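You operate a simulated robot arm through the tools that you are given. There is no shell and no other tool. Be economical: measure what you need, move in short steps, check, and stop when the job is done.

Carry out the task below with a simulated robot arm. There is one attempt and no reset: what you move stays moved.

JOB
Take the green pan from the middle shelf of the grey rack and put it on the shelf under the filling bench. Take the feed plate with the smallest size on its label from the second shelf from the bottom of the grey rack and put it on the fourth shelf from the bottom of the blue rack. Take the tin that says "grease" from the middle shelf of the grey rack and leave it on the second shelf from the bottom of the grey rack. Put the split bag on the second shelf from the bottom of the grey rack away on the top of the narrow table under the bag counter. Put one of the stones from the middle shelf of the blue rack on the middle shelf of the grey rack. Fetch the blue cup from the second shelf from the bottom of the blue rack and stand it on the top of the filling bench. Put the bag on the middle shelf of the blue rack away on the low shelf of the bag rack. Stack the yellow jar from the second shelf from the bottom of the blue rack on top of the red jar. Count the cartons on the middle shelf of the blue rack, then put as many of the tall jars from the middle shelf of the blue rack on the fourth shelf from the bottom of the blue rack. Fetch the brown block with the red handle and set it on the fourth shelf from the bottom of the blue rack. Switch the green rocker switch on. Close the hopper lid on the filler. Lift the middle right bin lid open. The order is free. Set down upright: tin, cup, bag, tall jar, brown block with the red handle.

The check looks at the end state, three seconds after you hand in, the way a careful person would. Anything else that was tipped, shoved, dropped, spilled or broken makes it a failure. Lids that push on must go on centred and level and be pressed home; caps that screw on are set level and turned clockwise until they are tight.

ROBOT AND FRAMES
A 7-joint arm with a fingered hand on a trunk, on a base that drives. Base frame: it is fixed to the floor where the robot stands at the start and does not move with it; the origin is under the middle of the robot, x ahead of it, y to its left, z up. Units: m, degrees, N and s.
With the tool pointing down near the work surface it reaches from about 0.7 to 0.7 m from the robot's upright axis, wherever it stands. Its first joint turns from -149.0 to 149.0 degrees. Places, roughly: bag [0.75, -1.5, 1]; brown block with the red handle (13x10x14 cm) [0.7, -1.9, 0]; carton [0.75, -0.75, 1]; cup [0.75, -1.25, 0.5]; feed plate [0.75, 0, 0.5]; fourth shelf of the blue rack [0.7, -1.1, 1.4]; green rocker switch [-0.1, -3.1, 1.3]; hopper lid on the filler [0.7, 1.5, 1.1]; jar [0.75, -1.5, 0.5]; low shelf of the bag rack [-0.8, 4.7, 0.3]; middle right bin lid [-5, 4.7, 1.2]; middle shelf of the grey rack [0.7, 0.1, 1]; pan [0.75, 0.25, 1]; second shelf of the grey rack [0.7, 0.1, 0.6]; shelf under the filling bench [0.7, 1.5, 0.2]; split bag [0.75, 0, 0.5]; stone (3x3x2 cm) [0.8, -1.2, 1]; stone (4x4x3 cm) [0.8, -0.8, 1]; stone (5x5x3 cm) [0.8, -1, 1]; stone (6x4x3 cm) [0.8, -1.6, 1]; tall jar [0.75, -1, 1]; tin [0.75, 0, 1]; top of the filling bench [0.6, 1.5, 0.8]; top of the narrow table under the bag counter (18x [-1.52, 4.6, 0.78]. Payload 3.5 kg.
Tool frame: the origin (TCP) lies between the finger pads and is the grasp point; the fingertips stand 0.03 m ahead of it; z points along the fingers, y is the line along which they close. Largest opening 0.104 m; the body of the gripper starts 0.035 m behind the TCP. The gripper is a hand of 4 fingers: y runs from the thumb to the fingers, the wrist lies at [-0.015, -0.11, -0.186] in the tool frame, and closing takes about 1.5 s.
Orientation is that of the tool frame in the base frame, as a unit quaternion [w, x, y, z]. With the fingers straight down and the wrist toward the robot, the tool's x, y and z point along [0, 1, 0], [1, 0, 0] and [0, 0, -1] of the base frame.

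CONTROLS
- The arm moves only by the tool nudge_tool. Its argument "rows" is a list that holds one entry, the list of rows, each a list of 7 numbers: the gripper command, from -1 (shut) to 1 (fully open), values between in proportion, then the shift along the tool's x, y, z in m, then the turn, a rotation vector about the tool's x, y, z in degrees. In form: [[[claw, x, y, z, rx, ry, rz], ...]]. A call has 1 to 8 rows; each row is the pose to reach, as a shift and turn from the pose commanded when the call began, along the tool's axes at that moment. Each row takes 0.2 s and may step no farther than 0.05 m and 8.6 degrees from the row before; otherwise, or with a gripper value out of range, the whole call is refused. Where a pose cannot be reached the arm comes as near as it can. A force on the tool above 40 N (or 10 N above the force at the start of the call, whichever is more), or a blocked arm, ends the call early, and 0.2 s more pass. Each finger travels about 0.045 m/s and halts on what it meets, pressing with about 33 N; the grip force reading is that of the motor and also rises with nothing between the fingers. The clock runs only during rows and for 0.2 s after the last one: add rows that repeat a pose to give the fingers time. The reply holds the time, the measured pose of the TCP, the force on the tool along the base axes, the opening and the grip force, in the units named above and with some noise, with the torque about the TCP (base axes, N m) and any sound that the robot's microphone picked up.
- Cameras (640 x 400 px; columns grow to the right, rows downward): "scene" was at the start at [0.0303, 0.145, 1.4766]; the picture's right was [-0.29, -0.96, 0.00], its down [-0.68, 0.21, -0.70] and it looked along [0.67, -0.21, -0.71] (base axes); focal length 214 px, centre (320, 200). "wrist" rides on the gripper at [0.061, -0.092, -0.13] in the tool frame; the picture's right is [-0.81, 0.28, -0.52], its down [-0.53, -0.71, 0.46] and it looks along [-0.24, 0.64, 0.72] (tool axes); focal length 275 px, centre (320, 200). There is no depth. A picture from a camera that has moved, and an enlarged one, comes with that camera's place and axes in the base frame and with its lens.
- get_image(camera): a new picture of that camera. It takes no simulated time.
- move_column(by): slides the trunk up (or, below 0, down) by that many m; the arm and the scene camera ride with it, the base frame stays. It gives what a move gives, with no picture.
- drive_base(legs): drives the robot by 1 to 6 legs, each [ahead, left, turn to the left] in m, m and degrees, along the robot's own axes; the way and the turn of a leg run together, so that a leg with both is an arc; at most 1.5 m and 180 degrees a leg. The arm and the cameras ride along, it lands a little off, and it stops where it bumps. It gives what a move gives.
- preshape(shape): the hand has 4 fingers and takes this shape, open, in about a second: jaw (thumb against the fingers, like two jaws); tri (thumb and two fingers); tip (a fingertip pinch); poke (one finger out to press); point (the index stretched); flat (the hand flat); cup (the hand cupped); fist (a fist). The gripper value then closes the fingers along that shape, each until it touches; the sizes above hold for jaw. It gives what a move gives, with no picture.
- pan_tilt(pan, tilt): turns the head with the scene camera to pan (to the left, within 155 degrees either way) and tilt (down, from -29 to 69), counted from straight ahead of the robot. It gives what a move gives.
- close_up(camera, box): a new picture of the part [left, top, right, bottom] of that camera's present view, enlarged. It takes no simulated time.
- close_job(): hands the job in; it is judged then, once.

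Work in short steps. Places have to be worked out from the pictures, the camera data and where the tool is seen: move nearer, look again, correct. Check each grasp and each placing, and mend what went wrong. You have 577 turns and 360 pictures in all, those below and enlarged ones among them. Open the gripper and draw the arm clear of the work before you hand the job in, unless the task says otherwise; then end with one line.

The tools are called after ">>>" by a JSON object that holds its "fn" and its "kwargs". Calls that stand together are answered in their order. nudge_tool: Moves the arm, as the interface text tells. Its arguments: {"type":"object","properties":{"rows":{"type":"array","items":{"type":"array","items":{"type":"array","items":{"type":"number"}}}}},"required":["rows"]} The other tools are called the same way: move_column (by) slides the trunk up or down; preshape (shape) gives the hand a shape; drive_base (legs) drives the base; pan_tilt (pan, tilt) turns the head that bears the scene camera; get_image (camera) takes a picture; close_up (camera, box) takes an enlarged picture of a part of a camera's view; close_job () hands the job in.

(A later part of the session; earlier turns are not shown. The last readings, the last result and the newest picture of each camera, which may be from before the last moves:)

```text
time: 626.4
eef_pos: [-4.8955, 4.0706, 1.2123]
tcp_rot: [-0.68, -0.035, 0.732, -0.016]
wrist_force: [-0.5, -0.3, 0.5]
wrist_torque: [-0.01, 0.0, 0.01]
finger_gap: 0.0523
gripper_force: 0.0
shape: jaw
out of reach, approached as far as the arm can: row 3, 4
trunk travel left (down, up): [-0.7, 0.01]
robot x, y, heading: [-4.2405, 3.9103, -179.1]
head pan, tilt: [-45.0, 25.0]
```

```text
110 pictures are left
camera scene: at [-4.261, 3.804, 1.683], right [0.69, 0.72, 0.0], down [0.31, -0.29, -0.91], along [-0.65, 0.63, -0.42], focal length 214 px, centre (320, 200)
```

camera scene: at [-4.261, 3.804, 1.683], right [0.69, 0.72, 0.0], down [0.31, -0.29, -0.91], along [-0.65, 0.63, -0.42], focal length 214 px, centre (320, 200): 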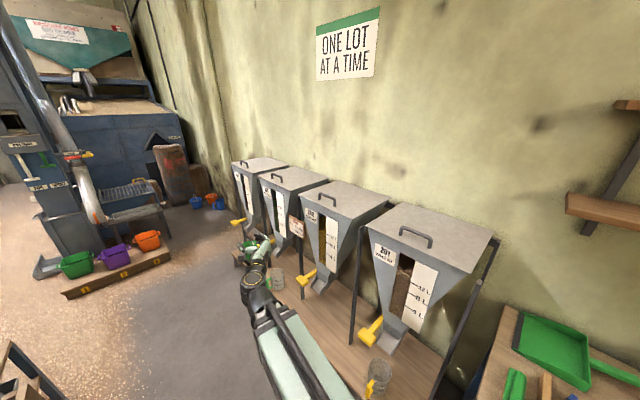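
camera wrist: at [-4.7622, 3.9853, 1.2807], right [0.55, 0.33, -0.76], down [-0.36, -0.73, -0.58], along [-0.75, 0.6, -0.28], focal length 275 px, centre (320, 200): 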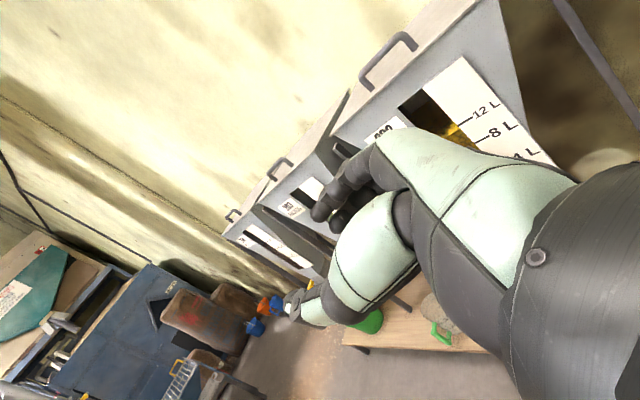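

>>> {"fn": "nudge_tool", "kwargs": {"rows": [[[0, 0.03, 0.03, 0, 0, 0, 0], [0, 0.06, 0.06, 0.01, 0, 0, 0], [0, 0.06, 0.1, 0.02, 0, 0, 0], [0, 0.06, 0.14, 0.03, 0, 0, 0], [0, 0.06, 0.185, 0.03, 0, 0, 0], [0, 0.06, 0.23, 0.03, 0, 0, 0], [0, 0.06, 0.275, 0.03, 0, 0, 0], [0, 0.06, 0.3, 0.03, 0, 0, 0]]]}}

>>> {"fn": "get_image", "kwargs": {"camera": "wrist"}}

>>> {"fn": "get_image", "kwargs": {"camera": "scene"}}

```text
time: 628.2
eef_pos: [-4.9532, 4.3654, 1.2758]
tcp_rot: [-0.68, -0.035, 0.733, -0.016]
wrist_force: [0.2, -0.1, -0.1]
wrist_torque: [0.01, 0.04, 0.03]
finger_gap: 0.0525
gripper_force: 0.1
shape: jaw
trunk travel left (down, up): [-0.7, 0.01]
robot x, y, heading: [-4.2399, 3.9126, -178.8]
head pan, tilt: [-45.0, 25.0]
```

```text
109 pictures are left
camera wrist: at [-4.8205, 4.281, 1.3436], right [0.55, 0.33, -0.76], down [-0.36, -0.73, -0.58], along [-0.75, 0.6, -0.28], focal length 275 px, centre (320, 200)
```

wrist: 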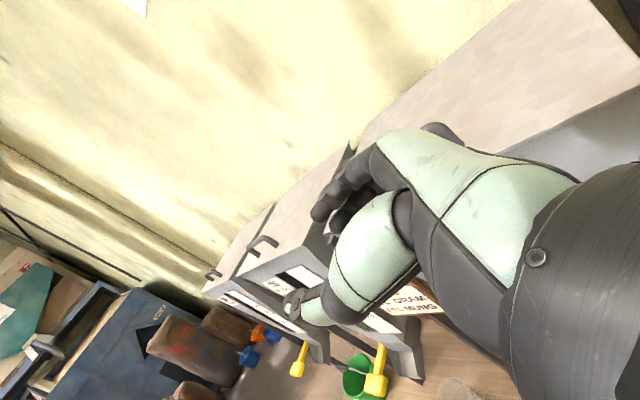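

```text
108 pictures are left
camera scene: at [-4.2611, 3.8043, 1.683], right [0.69, 0.72, 0.0], down [0.31, -0.29, -0.91], along [-0.65, 0.63, -0.42], focal length 214 px, centre (320, 200)
```

scene: 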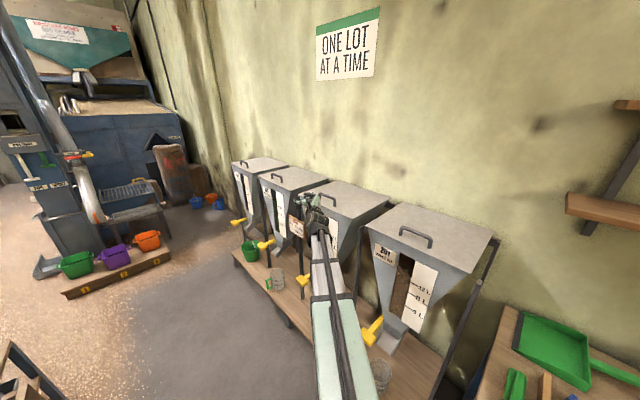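

The handle's right end shows where the model predicts. Move over it (y→4.565), then lower to z≈1.215.

>>> {"fn": "nudge_tool", "kwargs": {"rows": [[[0, 0, 0.045, 0, 0, 0, 0], [0, 0, 0.09, 0, 0, 0, 0], [0, 0, 0.135, 0, 0, 0, 0], [0, 0, 0.18, -0.01, 0, 0, 0], [0, 0, 0.2, -0.014, 0, 0, 0], [0, 0, 0.2, -0.014, 0, 0, 0]]]}}

>>> {"fn": "get_image", "kwargs": {"camera": "wrist"}}

>>> {"fn": "close_up", "kwargs": {"camera": "scene", "box": [290, 160, 410, 240]}}

```text
time: 629.6
eef_pos: [-4.9509, 4.5659, 1.2814]
tcp_rot: [-0.68, -0.034, 0.732, -0.016]
wrist_force: [-0.4, 0.1, 0.0]
wrist_torque: [0.01, -0.01, 0.01]
finger_gap: 0.0524
gripper_force: 0.1
shape: jaw
trunk travel left (down, up): [-0.7, 0.01]
robot x, y, heading: [-4.242, 3.9092, -178.9]
head pan, tilt: [-45.0, 25.0]
```

```text
107 pictures are left
camera wrist: at [-4.8183, 4.482, 1.3502], right [0.55, 0.33, -0.76], down [-0.36, -0.73, -0.58], along [-0.75, 0.6, -0.28], focal length 275 px, centre (320, 200)
```

wrist: 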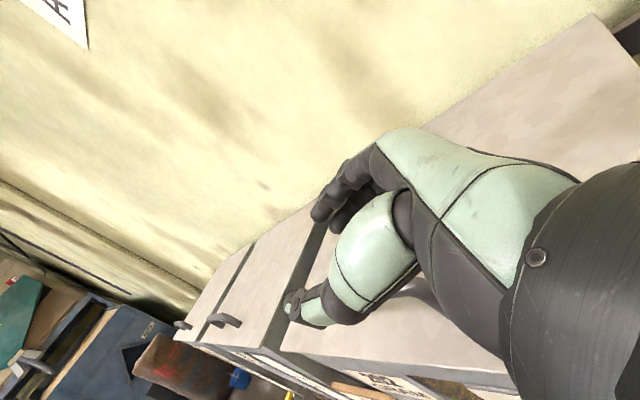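

```text
5.00 times, centred on (350, 200) of scene
camera zoom: at [-4.2611, 3.804, 1.683], right [0.69, 0.72, 0.0], down [0.31, -0.29, -0.91], along [-0.65, 0.63, -0.42], focal length 1072 px, centre (170, 200)
```

zoom: 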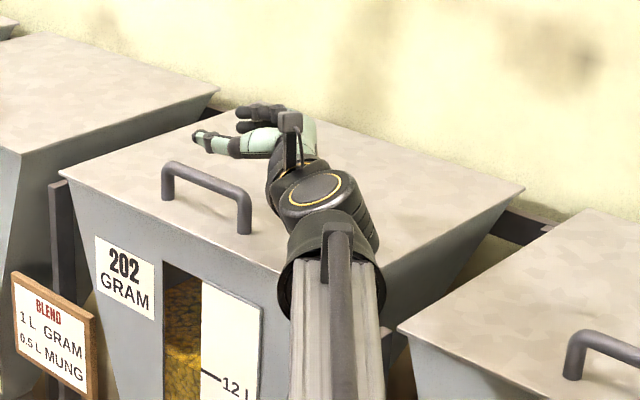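

Bar measured at y≈4.575, x −5.065…−4.953. Shift 2.4 cm further along it and lower onto it.

>>> {"fn": "nudge_tool", "kwargs": {"rows": [[[0, 0, 0.009, 0.028, 0, 0, 0], [0, -0.02, 0.009, 0.028, 0, 0, 0], [0, -0.04, 0.009, 0.028, 0, 0, 0], [0, -0.055, 0.009, 0.028, 0, 0, 0], [0, -0.0615, 0.009, 0.028, 0, 0, 0]]]}}

>>> {"fn": "close_up", "kwargs": {"camera": "scene", "box": [290, 160, 410, 240]}}

>>> {"fn": "get_image", "kwargs": {"camera": "wrist"}}

```text
time: 630.8
eef_pos: [-4.9753, 4.576, 1.2175]
tcp_rot: [-0.68, -0.034, 0.732, -0.015]
wrist_force: [0.1, -0.2, -0.1]
wrist_torque: [0.02, -0.01, -0.01]
finger_gap: 0.0523
gripper_force: 0.1
shape: jaw
trunk travel left (down, up): [-0.7, 0.01]
robot x, y, heading: [-4.245, 3.913, -178.6]
head pan, tilt: [-45.0, 25.0]
```

```text
5.00 times, centred on (350, 200) of scene
camera zoom: at [-4.261, 3.8041, 1.683], right [0.69, 0.72, 0.0], down [0.31, -0.29, -0.91], along [-0.65, 0.63, -0.42], focal length 1072 px, centre (170, 200)
```

zoom: 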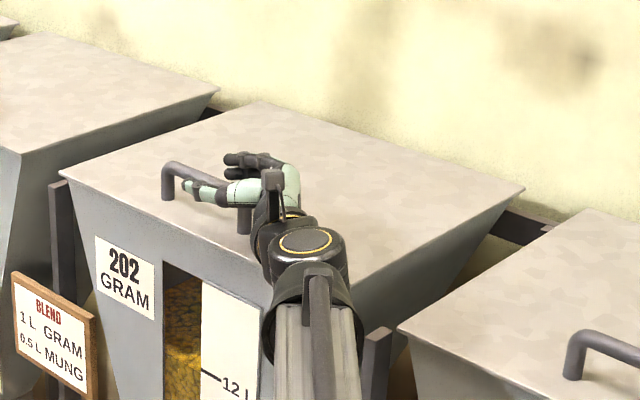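

```text
104 pictures are left
camera wrist: at [-4.8422, 4.4905, 1.2862], right [0.55, 0.33, -0.76], down [-0.36, -0.73, -0.58], along [-0.75, 0.6, -0.28], focal length 275 px, centre (320, 200)
```

wrist: 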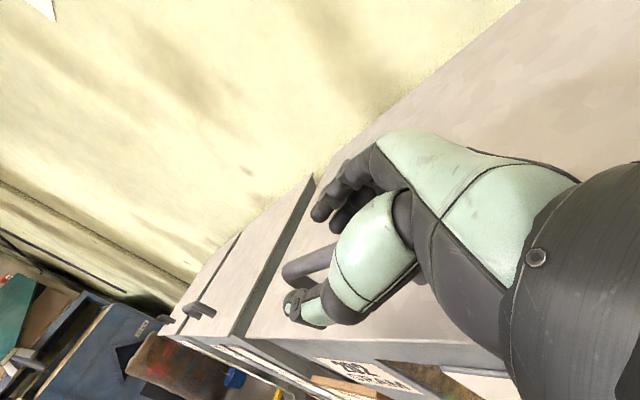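

The bar lies between thumb and fingers. Centre by 8 mm and close.

>>> {"fn": "nudge_tool", "kwargs": {"rows": [[[0, -0.003, -0.008, 0, 0, 0, 0], [-1, -0.003, -0.008, 0, 0, 0, 0], [-1, -0.003, -0.008, 0, 0, 0, 0], [-1, -0.003, -0.008, 0, 0, 0, 0], [-1, -0.003, -0.008, 0, 0, 0, 0], [-1, -0.003, -0.008, 0, 0, 0, 0], [-1, -0.003, -0.008, 0, 0, 0, 0]]]}}

>>> {"fn": "close_up", "kwargs": {"camera": "scene", "box": [290, 160, 410, 240]}}

```text
time: 632.4
eef_pos: [-4.9752, 4.5673, 1.2146]
tcp_rot: [-0.68, -0.035, 0.732, -0.016]
wrist_force: [-3.1, 1.9, 2.9]
wrist_torque: [0.06, 0.11, 0.02]
finger_gap: 0.0014
gripper_force: 32.8
shape: jaw
trunk travel left (down, up): [-0.7, 0.01]
robot x, y, heading: [-4.2447, 3.9082, -178.7]
head pan, tilt: [-45.0, 25.0]
```

```text
5.00 times, centred on (350, 200) of scene
camera zoom: at [-4.2613, 3.804, 1.683], right [0.69, 0.72, 0.0], down [0.31, -0.29, -0.91], along [-0.65, 0.63, -0.42], focal length 1072 px, centre (170, 200)
```

zoom: 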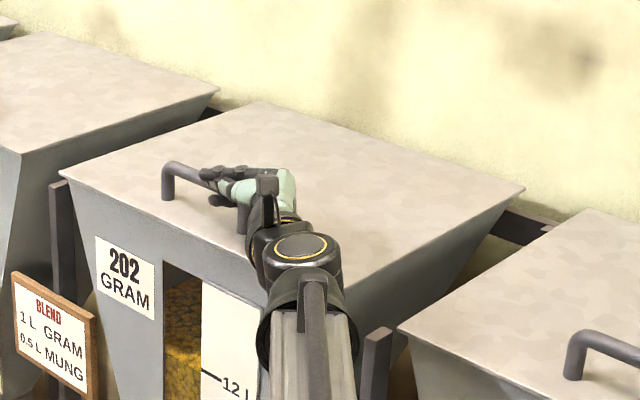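

Gripped like the other bars. Lift along the hinge arc with matching roll, first to 32°.

>>> {"fn": "nudge_tool", "kwargs": {"rows": [[[-1, 0.0193, 0.004, -0.0017, 0, 0, 4], [-1, 0.0386, 0.0099, -0.0035, 0, 0, 8], [-1, 0.057, 0.0172, -0.0054, 0, 0, 12], [-1, 0.0754, 0.0251, -0.0073, 0, 0, 16], [-1, 0.0926, 0.035, -0.0093, 0, 0, 20], [-1, 0.1097, 0.0452, -0.0113, 0, 0, 24], [-1, 0.1253, 0.0575, -0.0133, 0, 0, 28], [-1, 0.1408, 0.07, -0.0153, 0, 0, 32]]]}}

>>> {"fn": "close_up", "kwargs": {"camera": "scene", "box": [270, 110, 430, 220]}}

```text
time: 634.2
eef_pos: [-4.9759, 4.631, 1.3606]
tcp_rot: [-0.649, 0.169, 0.713, -0.203]
wrist_force: [-8.7, -10.2, 2.1]
wrist_torque: [-0.21, 0.32, 0.15]
finger_gap: 0.0
gripper_force: 32.8
shape: jaw
trunk travel left (down, up): [-0.7, 0.01]
robot x, y, heading: [-4.2409, 3.9109, -178.8]
head pan, tilt: [-45.0, 25.0]
```

```text
3.64 times, centred on (350, 165) of scene
camera zoom: at [-4.2623, 3.8019, 1.6829], right [0.69, 0.72, 0.0], down [0.31, -0.29, -0.91], along [-0.65, 0.63, -0.42], focal length 780 px, centre (211, 327)
```

zoom: 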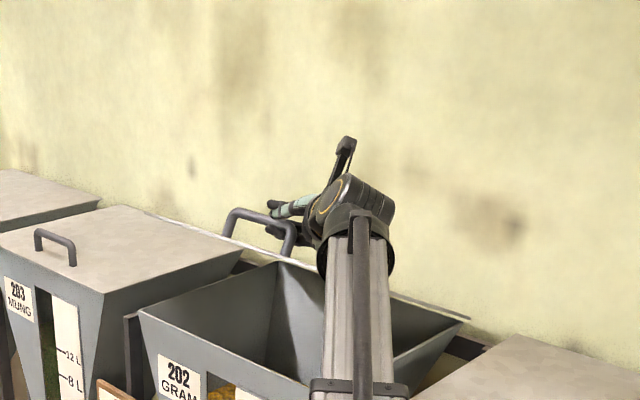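

The lid is opening nicely. Continue the arc to 72° with a slightly larger radius.

>>> {"fn": "nudge_tool", "kwargs": {"rows": [[[-1, 0.0401, 0.0051, -0.003, 0, 0, 8], [-1, 0.0779, 0.0197, -0.006, 0, 0, 16], [-1, 0.1135, 0.0394, -0.01, 0, 0, 24], [-1, 0.1458, 0.0637, -0.013, 0, 0, 32], [-1, 0.1745, 0.0923, -0.0165, 0, 0, 40]]]}}

>>> {"fn": "get_image", "kwargs": {"camera": "scene"}}

```text
time: 634.8
eef_pos: [-4.9698, 4.6618, 1.3988]
tcp_rot: [-0.614, 0.264, 0.684, -0.291]
wrist_force: [-24.6, 9.6, -9.7]
wrist_torque: [0.48, 1.01, 0.15]
finger_gap: 0.0004
gripper_force: 32.9
shape: jaw
out of reach, approached as far as the arm can: row 2, 3
trunk travel left (down, up): [-0.7, 0.01]
robot x, y, heading: [-4.2443, 3.9114, -178.5]
head pan, tilt: [-45.0, 25.0]
stopped in row 3: the force on the tool passed its limit at 52 N (the readings are from after the stop); the commanded pose is now the measured one
```

```text
101 pictures are left
camera scene: at [-4.2661, 3.8075, 1.6829], right [0.69, 0.72, 0.0], down [0.31, -0.29, -0.9], along [-0.65, 0.62, -0.43], focal length 214 px, centre (320, 200)
```

scene: 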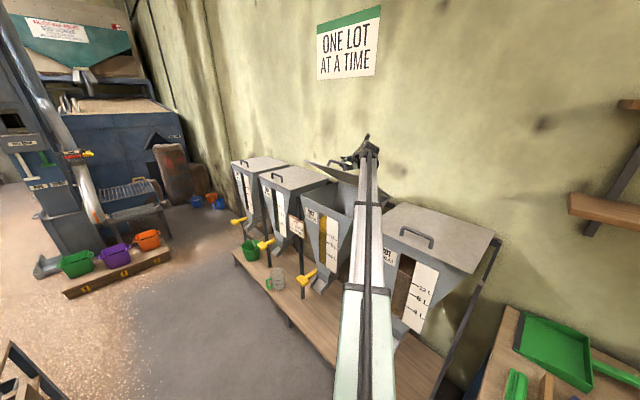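

Beyond ~46° of roll the wrist is out of range, so I'll lower the lid back down along the arc and use another method: pushing the lid up and over from beneath its front lip with a finger.

>>> {"fn": "nudge_tool", "kwargs": {"rows": [[[-1, -0.012, 0.0126, 0.0023, 0, 0, -6], [-1, -0.0513, 0.0137, 0.0085, 0, 0, -14], [-1, -0.0903, 0.02, 0.0147, 0, 0, -22], [-1, -0.1281, 0.032, 0.0187, 0, 0, -30], [-1, -0.164, 0.0489, 0.0226, 0, 0, -38], [-1, -0.1973, 0.0709, 0.0261, 0, 0, -46], [-1, -0.1973, 0.0709, 0.0261, 0, 0, -46]]]}}

>>> {"fn": "close_up", "kwargs": {"camera": "scene", "box": [270, 110, 430, 220]}}

```text
time: 636.4
eef_pos: [-4.9665, 4.5688, 1.2166]
tcp_rot: [-0.682, -0.024, 0.731, -0.025]
wrist_force: [-11.4, 6.1, 14.0]
wrist_torque: [0.3, 0.52, 0.05]
finger_gap: 0.0004
gripper_force: 33.0
shape: jaw
trunk travel left (down, up): [-0.7, 0.01]
robot x, y, heading: [-4.2453, 3.9124, -178.9]
head pan, tilt: [-45.0, 25.0]
```

```text
3.64 times, centred on (350, 165) of scene
camera zoom: at [-4.2614, 3.8038, 1.6832], right [0.69, 0.72, 0.0], down [0.31, -0.29, -0.91], along [-0.65, 0.63, -0.42], focal length 780 px, centre (211, 327)
```

zoom: 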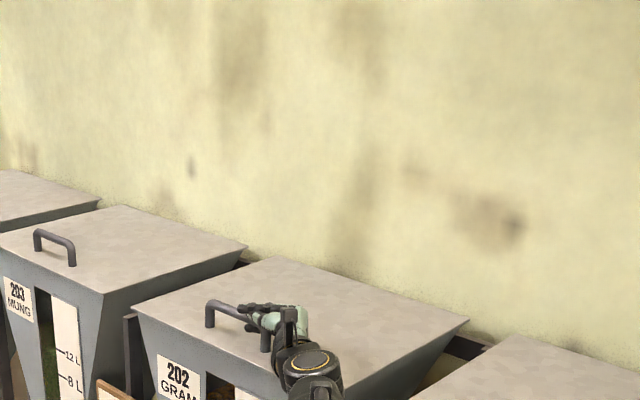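

Lid is closed again. Release the handle, rise, and look closely at the lip.

>>> {"fn": "nudge_tool", "kwargs": {"rows": [[[-1, 0, 0, 0, 0, 0, 0], [0, 0, 0, 0, 0, 0, 0], [0, 0, 0, 0, 0, 0, 0], [0, 0, 0, 0, 0, 0, 0], [0, 0.02, 0, 0, 0, 0, 0], [0, 0.05, 0, 0, 0, 0, 0], [0, 0.08, 0, 0, 0, 0, 0]]]}}

>>> {"fn": "nudge_tool", "kwargs": {"rows": [[[0, 0, -0.045, 0, 0, 0, 0], [0, 0, -0.09, 0, 0, 0, 0], [0, 0, -0.135, 0, 0, 0, 0], [0, 0, -0.18, 0, 0, 0, 0], [0, 0, -0.225, 0, 0, 0, 0], [0, 0, -0.27, 0, 0, 0, 0], [0, 0, -0.315, 0, 0, 0, 0], [0, 0, -0.36, 0, 0, 0, 0]]]}}

>>> {"fn": "close_up", "kwargs": {"camera": "scene", "box": [290, 170, 370, 225]}}

```text
time: 638.0
eef_pos: [-4.972, 4.5648, 1.2968]
tcp_rot: [-0.681, -0.025, 0.731, -0.026]
wrist_force: [0.0, 0.2, 0.0]
wrist_torque: [0.01, 0.05, -0.01]
finger_gap: 0.0516
gripper_force: 0.2
shape: jaw
trunk travel left (down, up): [-0.7, 0.01]
robot x, y, heading: [-4.2377, 3.9099, -178.8]
head pan, tilt: [-45.0, 25.0]
```

```text
time: 639.8
eef_pos: [-4.9514, 4.2047, 1.2976]
tcp_rot: [-0.681, -0.024, 0.732, -0.026]
wrist_force: [0.0, 0.4, 0.3]
wrist_torque: [-0.01, -0.05, -0.03]
finger_gap: 0.0516
gripper_force: 0.0
shape: jaw
trunk travel left (down, up): [-0.7, 0.01]
robot x, y, heading: [-4.2382, 3.9096, -178.7]
head pan, tilt: [-45.0, 25.0]
```

```text
7.27 times, centred on (330, 198) of scene
camera zoom: at [-4.2612, 3.8035, 1.683], right [0.69, 0.72, 0.0], down [0.31, -0.29, -0.91], along [-0.65, 0.63, -0.42], focal length 1560 px, centre (247, 218)
```

zoom: 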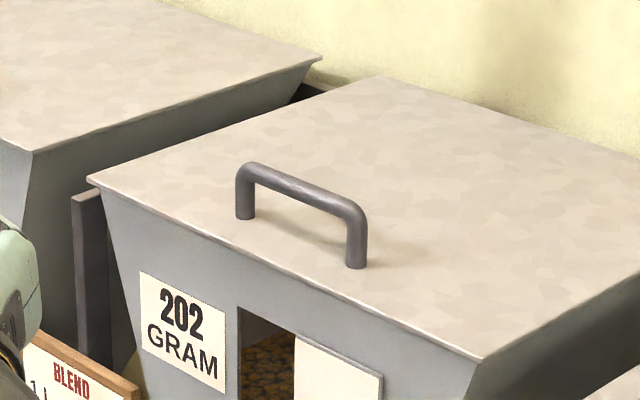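

The lip is thin, so instead I'll try lifting the handle from the front with the hand vertical, pitching backward as the lid rises. Turn the hand down and reposition the base in line with the bin.

>>> {"fn": "nudge_tool", "kwargs": {"rows": [[[0, 0.02, 0, 0, 0, -8.2, 0], [0, 0.04, 0, 0, 0, -16.4, 0], [0, 0.06, 0, 0, 0, -24.6, 0], [0, 0.08, 0, 0, 0, -32.8, 0], [0, 0.1, 0, 0, 0, -41, 0], [0, 0.12, 0, 0, 0, -49.2, 0], [0, 0.14, 0, 0, 0, -57.4, 0], [0, 0.14, 0, 0, 0, -65.6, 0]]]}}

>>> {"fn": "nudge_tool", "kwargs": {"rows": [[[0, 0, 0, 0, 0, -8.2, 0], [0, 0, 0, 0, 0, -16.4, 0], [0, 0, 0, 0, 0, -20.6, 0], [0, 0, 0, 0, 0, -20.6, 0]]]}}

>>> {"fn": "drive_base", "kwargs": {"legs": [[0.65, 0.1, -1.3]]}}

>>> {"fn": "get_image", "kwargs": {"camera": "scene"}}

```text
time: 641.6
eef_pos: [-4.9575, 4.2074, 1.434]
tcp_rot: [-0.174, -0.035, 0.984, -0.008]
wrist_force: [-0.2, -0.3, 0.0]
wrist_torque: [0.01, 0.02, -0.01]
finger_gap: 0.052
gripper_force: 0.1
shape: jaw
trunk travel left (down, up): [-0.7, 0.01]
robot x, y, heading: [-4.2415, 3.9106, -178.8]
head pan, tilt: [-45.0, 25.0]
```

```text
time: 642.6
eef_pos: [-4.9567, 4.2061, 1.4352]
tcp_rot: [0.004, -0.036, 0.999, -0.003]
wrist_force: [0.0, 0.6, -0.9]
wrist_torque: [0.01, 0.02, -0.03]
finger_gap: 0.0516
gripper_force: 0.1
shape: jaw
trunk travel left (down, up): [-0.7, 0.01]
robot x, y, heading: [-4.2432, 3.9086, -178.7]
head pan, tilt: [-45.0, 25.0]
```

```text
time: 646.3
eef_pos: [-5.5904, 4.1244, 1.4365]
tcp_rot: [0.003, -0.02, 1.0, -0.003]
wrist_force: [-0.2, -0.4, 0.3]
wrist_torque: [0.01, 0.01, 0.01]
finger_gap: 0.0519
gripper_force: 0.0
shape: jaw
trunk travel left (down, up): [-0.7, 0.01]
robot x, y, heading: [-4.8824, 3.8072, 179.5]
head pan, tilt: [-45.0, 25.0]
```

```text
98 pictures are left
camera scene: at [-4.9076, 3.7003, 1.683], right [0.71, 0.7, 0.0], down [0.3, -0.3, -0.91], along [-0.63, 0.65, -0.42], focal length 214 px, centre (320, 200)
```

scene: 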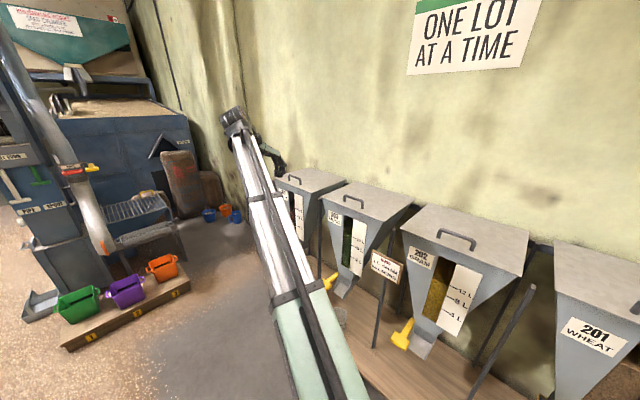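

Swing the hand to in front of bin 202 (z≈1.43).

>>> {"fn": "nudge_tool", "kwargs": {"rows": [[[0, -0.045, 0.02, 0, 0, 0, 0], [0, -0.09, 0.04, 0, 0, 0, 0], [0, -0.135, 0.06, 0, 0, 0, 0], [0, -0.18, 0.08, 0, 0, 0, 0], [0, -0.225, 0.1, 0, 0, 0, 0], [0, -0.27, 0.12, 0, 0, 0, 0], [0, -0.315, 0.14, 0, 0, 0, 0], [0, -0.36, 0.16, 0, 0, 0, 0]]]}}

>>> {"fn": "nudge_tool", "kwargs": {"rows": [[[0, -0.045, 0.01, 0, 0, 0, 0], [0, -0.09, 0.02, 0, 0, 0, 0], [0, -0.135, 0.03, 0, 0, 0, 0], [0, -0.18, 0.04, 0, 0, 0, 0], [0, -0.22, 0.05, 0, 0, 0, 0], [0, -0.22, 0.05, 0, 0, 0, 0]]]}}

>>> {"fn": "nudge_tool", "kwargs": {"rows": [[[0, 0, 0, 0, 8, 0, 0], [0, 0, 0, 0, 16, 0, 0], [0, 0, 0, 0, 24, 0, 0], [0, 0, 0, 0, 32, 0, 0], [0, 0, 0, 0, 40, 0, 0], [0, 0, 0, 0, 48, 0, 0], [0, 0, 0, 0, 48, 0, 0]]]}}

```text
time: 648.1
eef_pos: [-5.2366, 4.3015, 1.4365]
tcp_rot: [0.004, -0.02, 1.0, -0.002]
wrist_force: [0.2, -0.8, -0.6]
wrist_torque: [0.03, 0.0, 0.0]
finger_gap: 0.0519
gripper_force: 0.1
shape: jaw
trunk travel left (down, up): [-0.7, 0.01]
robot x, y, heading: [-4.8841, 3.8011, 179.3]
head pan, tilt: [-45.0, 25.0]
```

```text
time: 649.5
eef_pos: [-5.0203, 4.3579, 1.4369]
tcp_rot: [0.004, -0.02, 1.0, -0.002]
wrist_force: [-0.3, 0.2, -0.1]
wrist_torque: [-0.01, 0.01, 0.0]
finger_gap: 0.0515
gripper_force: 0.2
shape: jaw
trunk travel left (down, up): [-0.7, 0.01]
robot x, y, heading: [-4.8857, 3.8049, 179.6]
head pan, tilt: [-45.0, 25.0]
```

```text
time: 651.1
eef_pos: [-5.0199, 4.3677, 1.4268]
tcp_rot: [0.006, -0.019, 0.978, -0.205]
wrist_force: [0.5, 0.0, 0.4]
wrist_torque: [-0.02, -0.01, -0.02]
finger_gap: 0.0518
gripper_force: 0.1
shape: jaw
out of reach, approached as far as the arm can: row 3, 4, 5, 6, 7
trunk travel left (down, up): [-0.7, 0.01]
robot x, y, heading: [-4.8826, 3.8072, 179.1]
head pan, tilt: [-45.0, 25.0]
```

Backward pitch is limited here to ~24°. First test whether the lid holds by itself: return to vertical, grip the bar at its centre, lift ~15° and let go gently.

>>> {"fn": "nudge_tool", "kwargs": {"rows": [[[0, 0, 0, 0, -8, 0, 0], [0, 0, 0.03, 0, -16, 0, 0], [0, 0, 0.07, 0.0, -23.7, 0, 0], [0, 0, 0.11, 0, -23.7, 0, 0], [0, 0, 0.15, 0.0, -23.7, 0, 0], [0, 0, 0.19, 0.0, -23.7, 0, 0], [0, 0, 0.19, 0.0, -23.7, 0, 0]]]}}

>>> {"fn": "get_image", "kwargs": {"camera": "wrist"}}

```text
time: 652.7
eef_pos: [-5.0271, 4.5378, 1.3501]
tcp_rot: [0.002, -0.02, 1.0, 0.0]
wrist_force: [0.6, 0.7, -0.2]
wrist_torque: [0.01, 0.02, -0.03]
finger_gap: 0.0519
gripper_force: 0.0
shape: jaw
trunk travel left (down, up): [-0.7, 0.01]
robot x, y, heading: [-4.8846, 3.807, 179.7]
head pan, tilt: [-45.0, 25.0]
```

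```text
97 pictures are left
camera wrist: at [-5.0844, 4.4434, 1.4797], right [0.8, 0.31, 0.52], down [0.56, -0.69, -0.45], along [0.22, 0.65, -0.72], focal length 275 px, centre (320, 200)
```

wrist: 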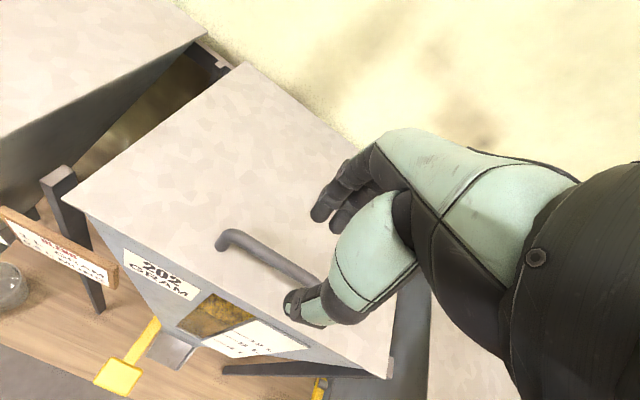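

Bar at y≈4.576. Move over it, lower to z≈1.215 and close.

>>> {"fn": "nudge_tool", "kwargs": {"rows": [[[0, 0, 0.038, 0.01, 0, 0, 0], [0, 0, 0.038, 0.05, 0, 0, 0], [0, 0, 0.038, 0.09, 0, 0, 0], [0, 0, 0.038, 0.12, 0, 0, 0], [0, 0, 0.038, 0.133, 0, 0, 0], [0, 0, 0.038, 0.133, 0, 0, 0]]]}}

>>> {"fn": "nudge_tool", "kwargs": {"rows": [[[-1, 0, 0, 0, 0, 0, 0], [-1, 0, 0, 0, 0, 0, 0], [-1, 0, 0, 0, 0, 0, 0], [-1, 0, 0, 0, 0, 0, 0], [-1, 0, 0, 0, 0, 0, 0]]]}}

>>> {"fn": "get_image", "kwargs": {"camera": "wrist"}}

```text
time: 654.1
eef_pos: [-5.0268, 4.5796, 1.2185]
tcp_rot: [0.003, -0.02, 1.0, 0.0]
wrist_force: [0.4, 0.0, 1.1]
wrist_torque: [0.04, -0.01, 0.0]
finger_gap: 0.0518
gripper_force: 0.0
shape: jaw
trunk travel left (down, up): [-0.7, 0.01]
robot x, y, heading: [-4.8815, 3.8049, 179.3]
head pan, tilt: [-45.0, 25.0]
```

```text
time: 655.3
eef_pos: [-5.027, 4.5802, 1.2182]
tcp_rot: [0.003, -0.02, 1.0, -0.001]
wrist_force: [0.7, 0.0, -5.9]
wrist_torque: [-0.02, -0.09, 0.15]
finger_gap: 0.01
gripper_force: 32.9
shape: jaw
trunk travel left (down, up): [-0.7, 0.01]
robot x, y, heading: [-4.8841, 3.8078, 179.2]
head pan, tilt: [-45.0, 25.0]
```

```text
96 pictures are left
camera wrist: at [-5.0844, 4.486, 1.3483], right [0.8, 0.31, 0.52], down [0.56, -0.69, -0.45], along [0.22, 0.65, -0.72], focal length 275 px, centre (320, 200)
```

wrist: 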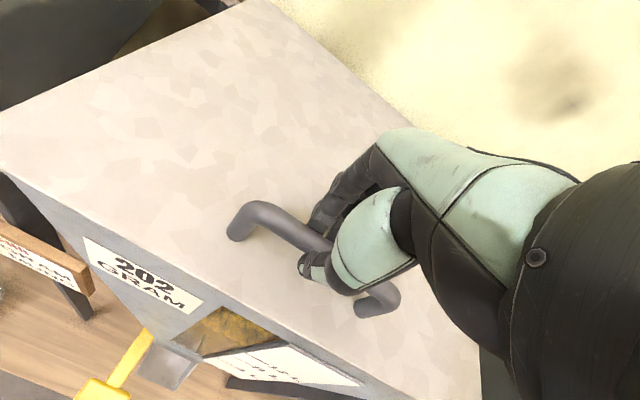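

Good grip. Lift along the arc by ~16°, then open slowly to test whether the lid stays.

>>> {"fn": "nudge_tool", "kwargs": {"rows": [[[-1, 0, 0.004, -0.0193, 4, 0, 0], [-1, 0, 0.009, -0.0386, 8, 0, 0], [-1, 0, 0.0165, -0.058, 12, 0, 0], [-1, 0, 0.0233, -0.0763, 16, 0, 0], [-1, 0, 0.0233, -0.0763, 16, 0, 0]]]}}

>>> {"fn": "nudge_tool", "kwargs": {"rows": [[[-0.6, 0, 0, 0, 0, 0, 0], [-0.3, 0, 0, 0, 0, 0, 0], [0, 0, 0, 0, 0, 0, 0], [0, 0, 0, 0, 0, 0, 0]]]}}

>>> {"fn": "get_image", "kwargs": {"camera": "wrist"}}

```text
time: 656.5
eef_pos: [-5.0289, 4.6028, 1.2919]
tcp_rot: [0.006, -0.019, 0.99, -0.139]
wrist_force: [6.1, 8.5, -6.7]
wrist_torque: [0.31, -0.13, 0.14]
finger_gap: 0.01
gripper_force: 33.2
shape: jaw
trunk travel left (down, up): [-0.7, 0.01]
robot x, y, heading: [-4.8872, 3.8096, 179.3]
head pan, tilt: [-45.0, 25.0]
```

```text
time: 657.5
eef_pos: [-5.0284, 4.6015, 1.2934]
tcp_rot: [0.005, -0.019, 0.99, -0.139]
wrist_force: [0.7, 0.3, 0.5]
wrist_torque: [-0.01, -0.02, 0.02]
finger_gap: 0.0514
gripper_force: 0.1
shape: jaw
trunk travel left (down, up): [-0.7, 0.01]
robot x, y, heading: [-4.8845, 3.8039, 179.6]
head pan, tilt: [-45.0, 25.0]
```

```text
95 pictures are left
camera wrist: at [-5.0883, 4.5459, 1.4434], right [0.79, 0.44, 0.42], down [0.57, -0.79, -0.24], along [0.23, 0.43, -0.87], focal length 275 px, centre (320, 200)
```

wrist: 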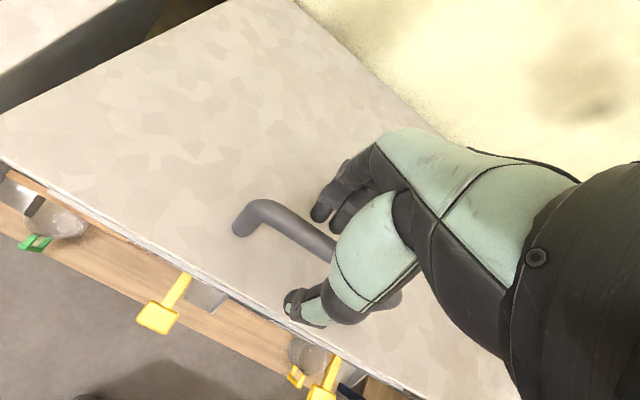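

The lid stays where it is left. So: regrip, lift on to ~56°, then release and finish by pushing from below.

>>> {"fn": "nudge_tool", "kwargs": {"rows": [[[-1, 0, 0, 0, 0, 0, 0], [-1, 0, 0, 0, 0, 0, 0], [-1, 0, 0, 0, 0, 0, 0], [-1, 0, 0, 0, 0, 0, 0], [-1, 0, 0, 0, 0, 0, 0]]]}}

>>> {"fn": "nudge_tool", "kwargs": {"rows": [[[-1, 0, 0.0045, -0.0195, 3, 0, 0], [-1, 0, 0.009, -0.039, 6, 0, 0], [-1, 0, 0.016, -0.058, 8, 0, 0], [-1, 0, 0.0233, -0.0763, 8, 0, 0], [-1, 0, 0.033, -0.094, 8, 0, 0], [-1, 0, 0.0426, -0.1113, 8, 0, 0], [-1, 0, 0.0545, -0.128, 8, 0, 0], [-1, 0, 0.0668, -0.1432, 8, 0, 0]]]}}

>>> {"fn": "get_image", "kwargs": {"camera": "scene"}}

```text
time: 658.7
eef_pos: [-5.0301, 4.6013, 1.2923]
tcp_rot: [0.006, -0.019, 0.99, -0.139]
wrist_force: [0.0, -1.0, -3.7]
wrist_torque: [-0.05, 0.01, 0.11]
finger_gap: 0.0095
gripper_force: 32.9
shape: jaw
trunk travel left (down, up): [-0.7, 0.01]
robot x, y, heading: [-4.8825, 3.8056, 179.7]
head pan, tilt: [-45.0, 25.0]
```

```text
time: 660.6
eef_pos: [-5.0289, 4.6275, 1.3634]
tcp_rot: [0.006, -0.021, 0.978, -0.207]
wrist_force: [-5.0, 22.2, -18.4]
wrist_torque: [0.49, 0.21, 0.17]
finger_gap: 0.0132
gripper_force: 33.5
shape: jaw
out of reach, approached as far as the arm can: row 3, 4, 5, 6, 7, 8
trunk travel left (down, up): [-0.7, 0.01]
robot x, y, heading: [-4.8841, 3.8065, 179.3]
head pan, tilt: [-45.0, 25.0]
stopped in row 8: the force on the tool passed its limit at 40 N (the readings are from after the stop); the commanded pose is now the measured one
```

```text
94 pictures are left
camera scene: at [-4.9082, 3.7079, 1.6834], right [0.71, 0.7, 0.0], down [0.3, -0.31, -0.9], along [-0.63, 0.64, -0.43], focal length 214 px, centre (320, 200)
```

scene: 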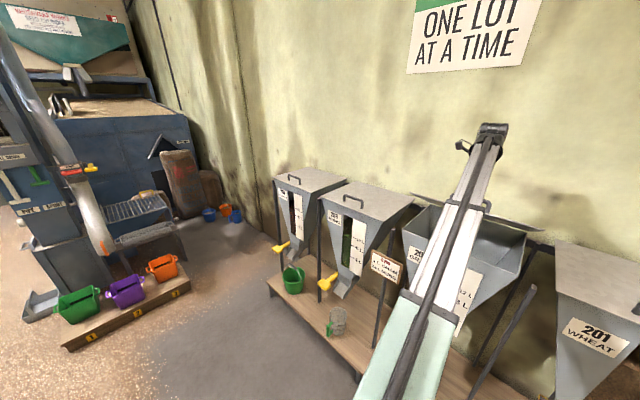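

Lid now at ~33° and held. Open, withdraw upward and back.

>>> {"fn": "nudge_tool", "kwargs": {"rows": [[[0, 0, 0, 0, 0, 0, 0], [0, 0, 0, 0, 0, 0, 0], [0, 0, 0, 0, 0, 0, 0], [0, 0, 0, 0, 0, 0, 0]]]}}

>>> {"fn": "nudge_tool", "kwargs": {"rows": [[[0, 0, -0.005, -0.02, 0, 0, 0], [0, 0, -0.012, -0.045, -8, 0, 0], [0, 0, -0.03, -0.075, -16, 0, 0], [0, 0, -0.06, -0.095, -24, 0, 0], [0, 0, -0.1, -0.11, -24, 0, 0], [0, 0, -0.145, -0.11, -24, 0, 0], [0, 0, -0.19, -0.1, -24, 0, 0]]]}}

>>> {"fn": "get_image", "kwargs": {"camera": "scene"}}

```text
time: 661.6
eef_pos: [-5.0268, 4.621, 1.3666]
tcp_rot: [0.006, -0.02, 0.978, -0.206]
wrist_force: [-5.5, 5.3, -6.4]
wrist_torque: [0.06, 0.16, 0.17]
finger_gap: 0.0561
gripper_force: 0.1
shape: jaw
trunk travel left (down, up): [-0.7, 0.01]
robot x, y, heading: [-4.8844, 3.8055, 179.6]
head pan, tilt: [-45.0, 25.0]
```

```text
time: 662.3
eef_pos: [-5.0266, 4.6347, 1.4048]
tcp_rot: [0.007, -0.02, 0.989, -0.144]
wrist_force: [-2.6, 24.0, -23.5]
wrist_torque: [-0.15, 0.23, 0.3]
finger_gap: 0.0663
gripper_force: 0.1
shape: jaw
out of reach, approached as far as the arm can: row 1
trunk travel left (down, up): [-0.7, 0.01]
robot x, y, heading: [-4.8836, 3.8055, 179.5]
head pan, tilt: [-45.0, 25.0]
stopped in row 3: the force on the tool passed its limit at 46 N (the readings are from after the stop); the commanded pose is now the measured one
```

```text
93 pictures are left
camera scene: at [-4.908, 3.7091, 1.6833], right [0.71, 0.7, 0.0], down [0.3, -0.31, -0.9], along [-0.63, 0.64, -0.43], focal length 214 px, centre (320, 200)
```

scene: 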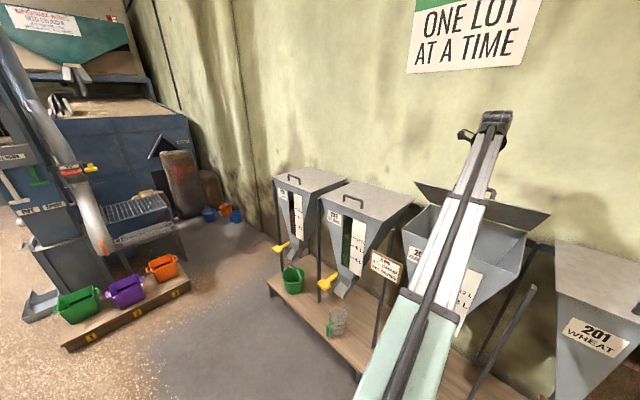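

The curled fingers still hook the bar (lid rose further, fine). Open fully, then withdraw straight along the finger axis.

>>> {"fn": "nudge_tool", "kwargs": {"rows": [[[0.6, 0, 0, 0.005, 0, 0, 0], [1, 0, 0, 0.005, 0, 0, 0], [1, 0, 0, 0.005, 0, 0, 0], [1, 0, 0, 0.005, 0, 0, 0], [1, 0, 0, 0.005, 0, 0, 0]]]}}

>>> {"fn": "get_image", "kwargs": {"camera": "wrist"}}

```text
time: 663.5
eef_pos: [-5.0255, 4.6245, 1.4073]
tcp_rot: [0.004, -0.019, 0.99, -0.142]
wrist_force: [-0.7, 2.2, -0.3]
wrist_torque: [0.04, 0.04, -0.01]
finger_gap: 0.104
gripper_force: 0.0
shape: jaw
trunk travel left (down, up): [-0.7, 0.01]
robot x, y, heading: [-4.8857, 3.8052, 179.5]
head pan, tilt: [-45.0, 25.0]
```

```text
92 pictures are left
camera wrist: at [-5.084, 4.5712, 1.5571], right [0.79, 0.44, 0.42], down [0.57, -0.79, -0.24], along [0.23, 0.43, -0.88], focal length 275 px, centre (320, 200)
```

wrist: 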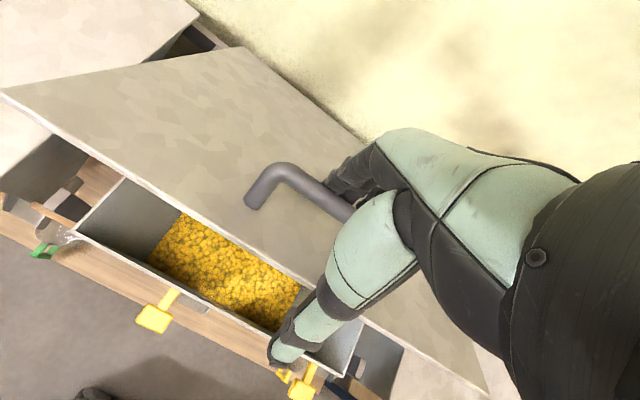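

Clear of the bar sideways; rise 6 cm along the finger axis, then retreat.

>>> {"fn": "nudge_tool", "kwargs": {"rows": [[[1, 0, 0, -0.02, 0, 0, 0], [1, 0, 0, -0.04, 0, 0, 0], [1, 0, 0, -0.06, 0, 0, 0], [1, 0, 0, -0.07, 0, 0, 0]]]}}

>>> {"fn": "nudge_tool", "kwargs": {"rows": [[[1, 0, -0.04, -0.01, 0, 0, 0], [1, 0, -0.08, -0.02, 0, 0, 0], [1, 0, -0.12, -0.02, -8, 0, 0], [1, 0, -0.16, -0.02, -16, 0, 0], [1, 0, -0.2, -0.02, -24, 0, 0], [1, 0, -0.24, -0.02, -32, 0, 0], [1, 0, -0.28, -0.0, -40, 0, 0], [1, 0, -0.32, 0.02, -48, 0, 0]]]}}

>>> {"fn": "get_image", "kwargs": {"camera": "scene"}}

```text
time: 664.5
eef_pos: [-5.0218, 4.6097, 1.4487]
tcp_rot: [0.004, -0.02, 0.99, -0.141]
wrist_force: [0.5, 0.7, 0.1]
wrist_torque: [0.0, -0.02, 0.0]
finger_gap: 0.1037
gripper_force: 0.1
shape: jaw
out of reach, approached as far as the arm can: row 1, 2, 3, 4
trunk travel left (down, up): [-0.7, 0.01]
robot x, y, heading: [-4.8862, 3.8075, 179.6]
head pan, tilt: [-45.0, 25.0]
```

```text
time: 666.3
eef_pos: [-5.0112, 4.3276, 1.4886]
tcp_rot: [-0.003, -0.02, 0.962, 0.274]
wrist_force: [0.1, -0.8, 1.1]
wrist_torque: [-0.02, -0.05, -0.04]
finger_gap: 0.1039
gripper_force: 0.0
shape: jaw
out of reach, approached as far as the arm can: row 7, 8
trunk travel left (down, up): [-0.7, 0.01]
robot x, y, heading: [-4.8867, 3.8064, 179.4]
head pan, tilt: [-45.0, 25.0]
```

```text
91 pictures are left
camera scene: at [-4.9068, 3.7001, 1.683], right [0.71, 0.7, 0.0], down [0.3, -0.3, -0.91], along [-0.63, 0.65, -0.42], focal length 214 px, centre (320, 200)
```

scene: 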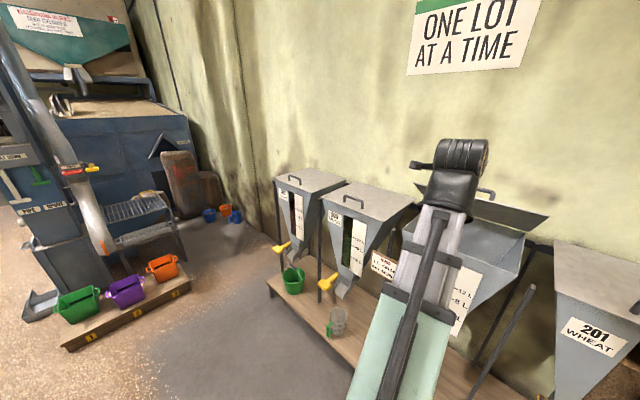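

Lid holds at ~40°. Pitch the closed hand forward and lower it in front of the opening.

>>> {"fn": "nudge_tool", "kwargs": {"rows": [[[-1, 0, -0.0254, 0.0313, -8, 0, 0], [-1, 0, -0.0508, 0.0626, -16, 0, 0], [-1, 0, -0.0762, 0.094, -24, 0, 0], [-1, 0, -0.1016, 0.125, -32, 0, 0], [-1, 0, -0.127, 0.156, -40, 0, 0], [-1, 0, -0.1526, 0.1876, -48, 0, 0], [-1, 0, -0.1526, 0.1876, -48, 0, 0]]]}}

>>> {"fn": "get_image", "kwargs": {"camera": "wrist"}}

>>> {"fn": "get_image", "kwargs": {"camera": "scene"}}

```text
time: 667.9
eef_pos: [-5.0492, 4.4005, 1.2209]
tcp_rot: [-0.012, -0.015, 0.767, 0.642]
wrist_force: [-0.3, -0.7, 0.0]
wrist_torque: [0.02, 0.0, -0.02]
finger_gap: 0.0
gripper_force: 30.4
shape: jaw
out of reach, approached as far as the arm can: row 2, 3, 4, 5, 6, 7
trunk travel left (down, up): [-0.7, 0.01]
robot x, y, heading: [-4.8835, 3.8079, 179.4]
head pan, tilt: [-45.0, 25.0]
```

```text
90 pictures are left
camera wrist: at [-5.1031, 4.2539, 1.1534], right [0.83, -0.43, 0.36], down [0.52, 0.34, -0.78], along [0.21, 0.84, 0.51], focal length 275 px, centre (320, 200)
```

wrist: 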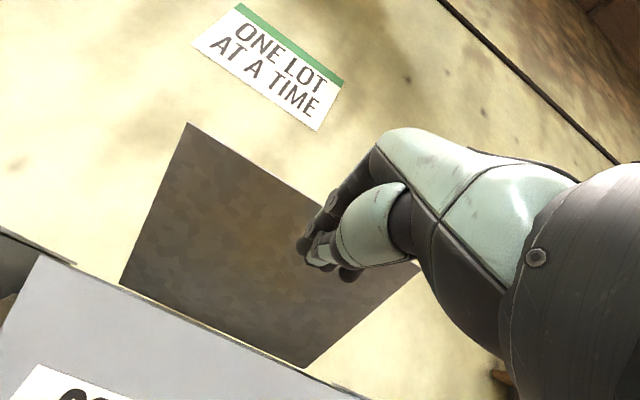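

```text
89 pictures are left
camera scene: at [-4.9068, 3.7011, 1.683], right [0.71, 0.7, 0.0], down [0.3, -0.3, -0.91], along [-0.63, 0.65, -0.42], focal length 214 px, centre (320, 200)
```

scene: 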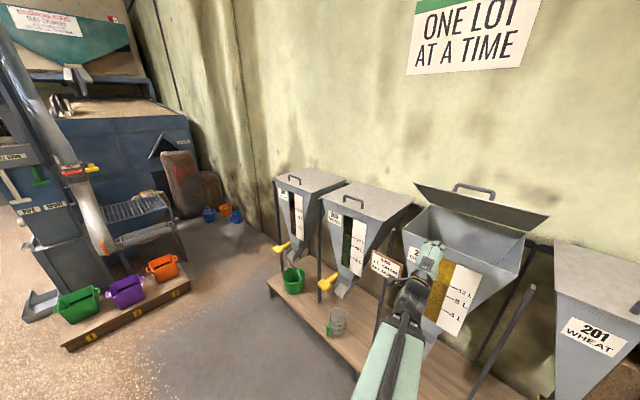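

Hand points at the lid's underside. Advance beneath it and push up.

>>> {"fn": "nudge_tool", "kwargs": {"rows": [[[-1, 0, 0.035, 0.024, 0, 0, 0], [-1, 0, 0.0693, 0.0489, 0, 0, 0], [-1, 0, 0.087, 0.0915, 0, 0, 0], [-1, 0, 0.1043, 0.134, 0, 0, 0], [-1, 0, 0.14, 0.15, 0, 0, 0], [-1, 0, 0.17, 0.155, 0, 0, 0], [-1, 0, 0.205, 0.165, 0, 0, 0]]]}}

>>> {"fn": "get_image", "kwargs": {"camera": "scene"}}

```text
time: 669.5
eef_pos: [-5.0593, 4.6017, 1.4007]
tcp_rot: [-0.011, -0.017, 0.767, 0.641]
wrist_force: [-0.4, -0.3, 0.4]
wrist_torque: [0.0, 0.01, -0.03]
finger_gap: 0.0002
gripper_force: 33.0
shape: jaw
trunk travel left (down, up): [-0.7, 0.01]
robot x, y, heading: [-4.8842, 3.805, 179.8]
head pan, tilt: [-45.0, 25.0]
```

```text
88 pictures are left
camera scene: at [-4.907, 3.7012, 1.6829], right [0.71, 0.7, 0.0], down [0.3, -0.3, -0.91], along [-0.63, 0.65, -0.42], focal length 214 px, centre (320, 200)
```

scene: 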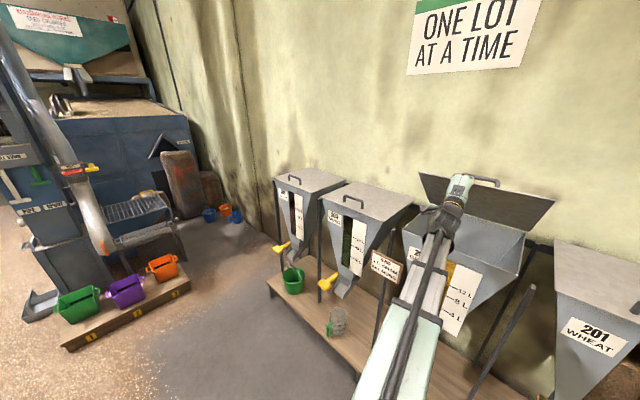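

The lid rises. Continue pushing up and back past vertical.

>>> {"fn": "nudge_tool", "kwargs": {"rows": [[[-1, 0, 0.02, 0.026, 0, 0, 0], [-1, 0, 0.0394, 0.052, 0, 0, 0], [-1, 0, 0.0495, 0.08, 0, 0, 0], [-1, 0, 0.0595, 0.1094, 0, 0, 0], [-1, 0, 0.0645, 0.139, 0, 0, 0], [-1, 0, 0.0697, 0.1685, 0, 0, 0], [-1, 0, 0.069, 0.194, 0, 0, 0], [-1, 0, 0.0683, 0.2195, 0, 0, 0]]]}}

>>> {"fn": "get_image", "kwargs": {"camera": "scene"}}

```text
time: 670.2
eef_pos: [-5.0566, 4.6622, 1.4446]
tcp_rot: [-0.013, -0.013, 0.759, 0.65]
wrist_force: [0.5, -16.4, 24.1]
wrist_torque: [1.06, 0.35, 0.2]
finger_gap: 0.0
gripper_force: 32.9
shape: jaw
trunk travel left (down, up): [-0.7, 0.01]
robot x, y, heading: [-4.8855, 3.806, 179.8]
head pan, tilt: [-45.0, 25.0]
stopped in row 3: the force on the tool passed its limit at 43 N (the readings are from after the stop); the commanded pose is now the measured one
```

```text
87 pictures are left
camera scene: at [-4.9061, 3.694, 1.6828], right [0.71, 0.7, 0.0], down [0.3, -0.3, -0.91], along [-0.64, 0.65, -0.42], focal length 214 px, centre (320, 200)
```

scene: 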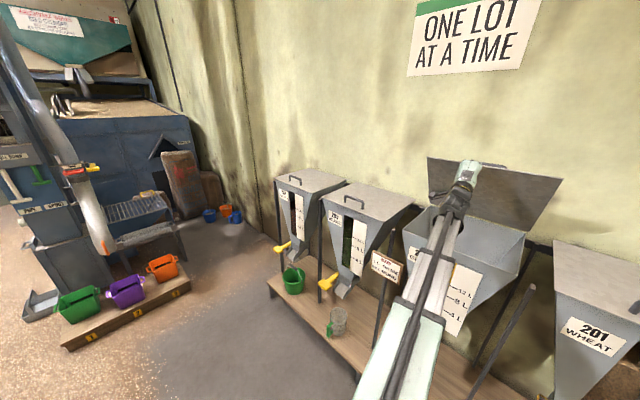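

Stopped by force; the lid may be at its stop. Back the hand off and inspect the lid's angle.

>>> {"fn": "nudge_tool", "kwargs": {"rows": [[[-1, 0, -0.02, -0.03, 0, 0, 0], [-1, 0, -0.045, -0.07, 0, 0, 0], [-1, 0, -0.065, -0.115, 0, 0, 0], [-1, 0, -0.085, -0.16, 0, 0, 0], [-1, 0, -0.1, -0.2, 0, 0, 0]]]}}

>>> {"fn": "get_image", "kwargs": {"camera": "wrist"}}

>>> {"fn": "close_up", "kwargs": {"camera": "scene", "box": [380, 120, 600, 280]}}

```text
time: 671.4
eef_pos: [-5.0499, 4.454, 1.3687]
tcp_rot: [-0.012, -0.014, 0.763, 0.646]
wrist_force: [0.1, -0.1, 1.0]
wrist_torque: [0.0, -0.01, 0.01]
finger_gap: 0.0
gripper_force: 33.0
shape: jaw
trunk travel left (down, up): [-0.7, 0.01]
robot x, y, heading: [-4.8823, 3.8035, 179.2]
head pan, tilt: [-45.0, 25.0]
```

```text
86 pictures are left
camera wrist: at [-5.1049, 4.3075, 1.3], right [0.83, -0.43, 0.36], down [0.52, 0.35, -0.78], along [0.21, 0.83, 0.51], focal length 275 px, centre (320, 200)
```

wrist: 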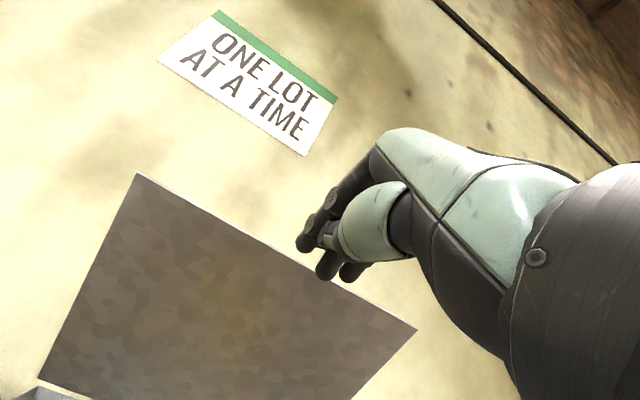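

```text
2.50 times, centred on (490, 200) of scene
camera zoom: at [-4.9069, 3.7001, 1.683], right [0.71, 0.7, 0.0], down [0.3, -0.3, -0.91], along [-0.64, 0.65, -0.42], focal length 536 px, centre (-105, 200)
```

zoom: 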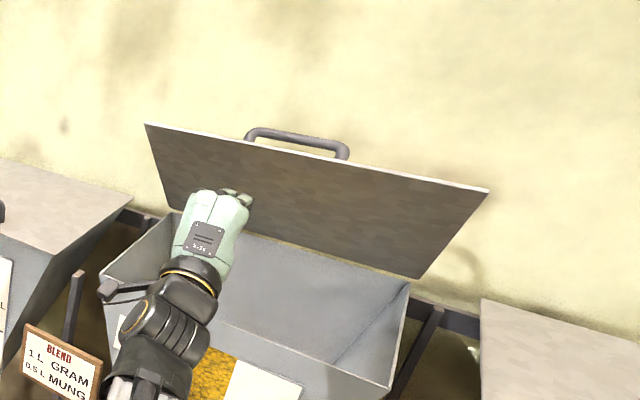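

The lid rests at ~47°. Push again, a bit lower on its underside and with the hand pitched 20° down so the wrist stays clear.

>>> {"fn": "nudge_tool", "kwargs": {"rows": [[[-1, 0, 0.005, 0.03, 5, 0, 0], [-1, 0, 0.012, 0.069, 10, 0, 0], [-1, 0, 0.0236, 0.1075, 15, 0, 0], [-1, 0, 0.0354, 0.146, 20, 0, 0], [-1, 0, 0.047, 0.1846, 20, 0, 0], [-1, 0, 0.053, 0.219, 20, 0, 0]]]}}

>>> {"fn": "get_image", "kwargs": {"camera": "scene"}}

```text
time: 672.8
eef_pos: [-5.0616, 4.6807, 1.3856]
tcp_rot: [-0.009, -0.016, 0.865, 0.502]
wrist_force: [-0.5, -0.3, -2.2]
wrist_torque: [0.03, 0.0, 0.01]
finger_gap: 0.0
gripper_force: 33.0
shape: jaw
trunk travel left (down, up): [-0.7, 0.01]
robot x, y, heading: [-4.8844, 3.8037, 179.6]
head pan, tilt: [-45.0, 25.0]
```

```text
84 pictures are left
camera scene: at [-4.907, 3.7009, 1.683], right [0.71, 0.7, 0.0], down [0.3, -0.3, -0.91], along [-0.64, 0.65, -0.42], focal length 214 px, centre (320, 200)
```

scene: 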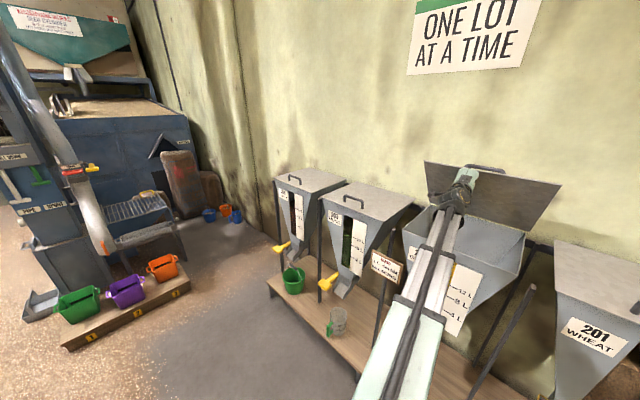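

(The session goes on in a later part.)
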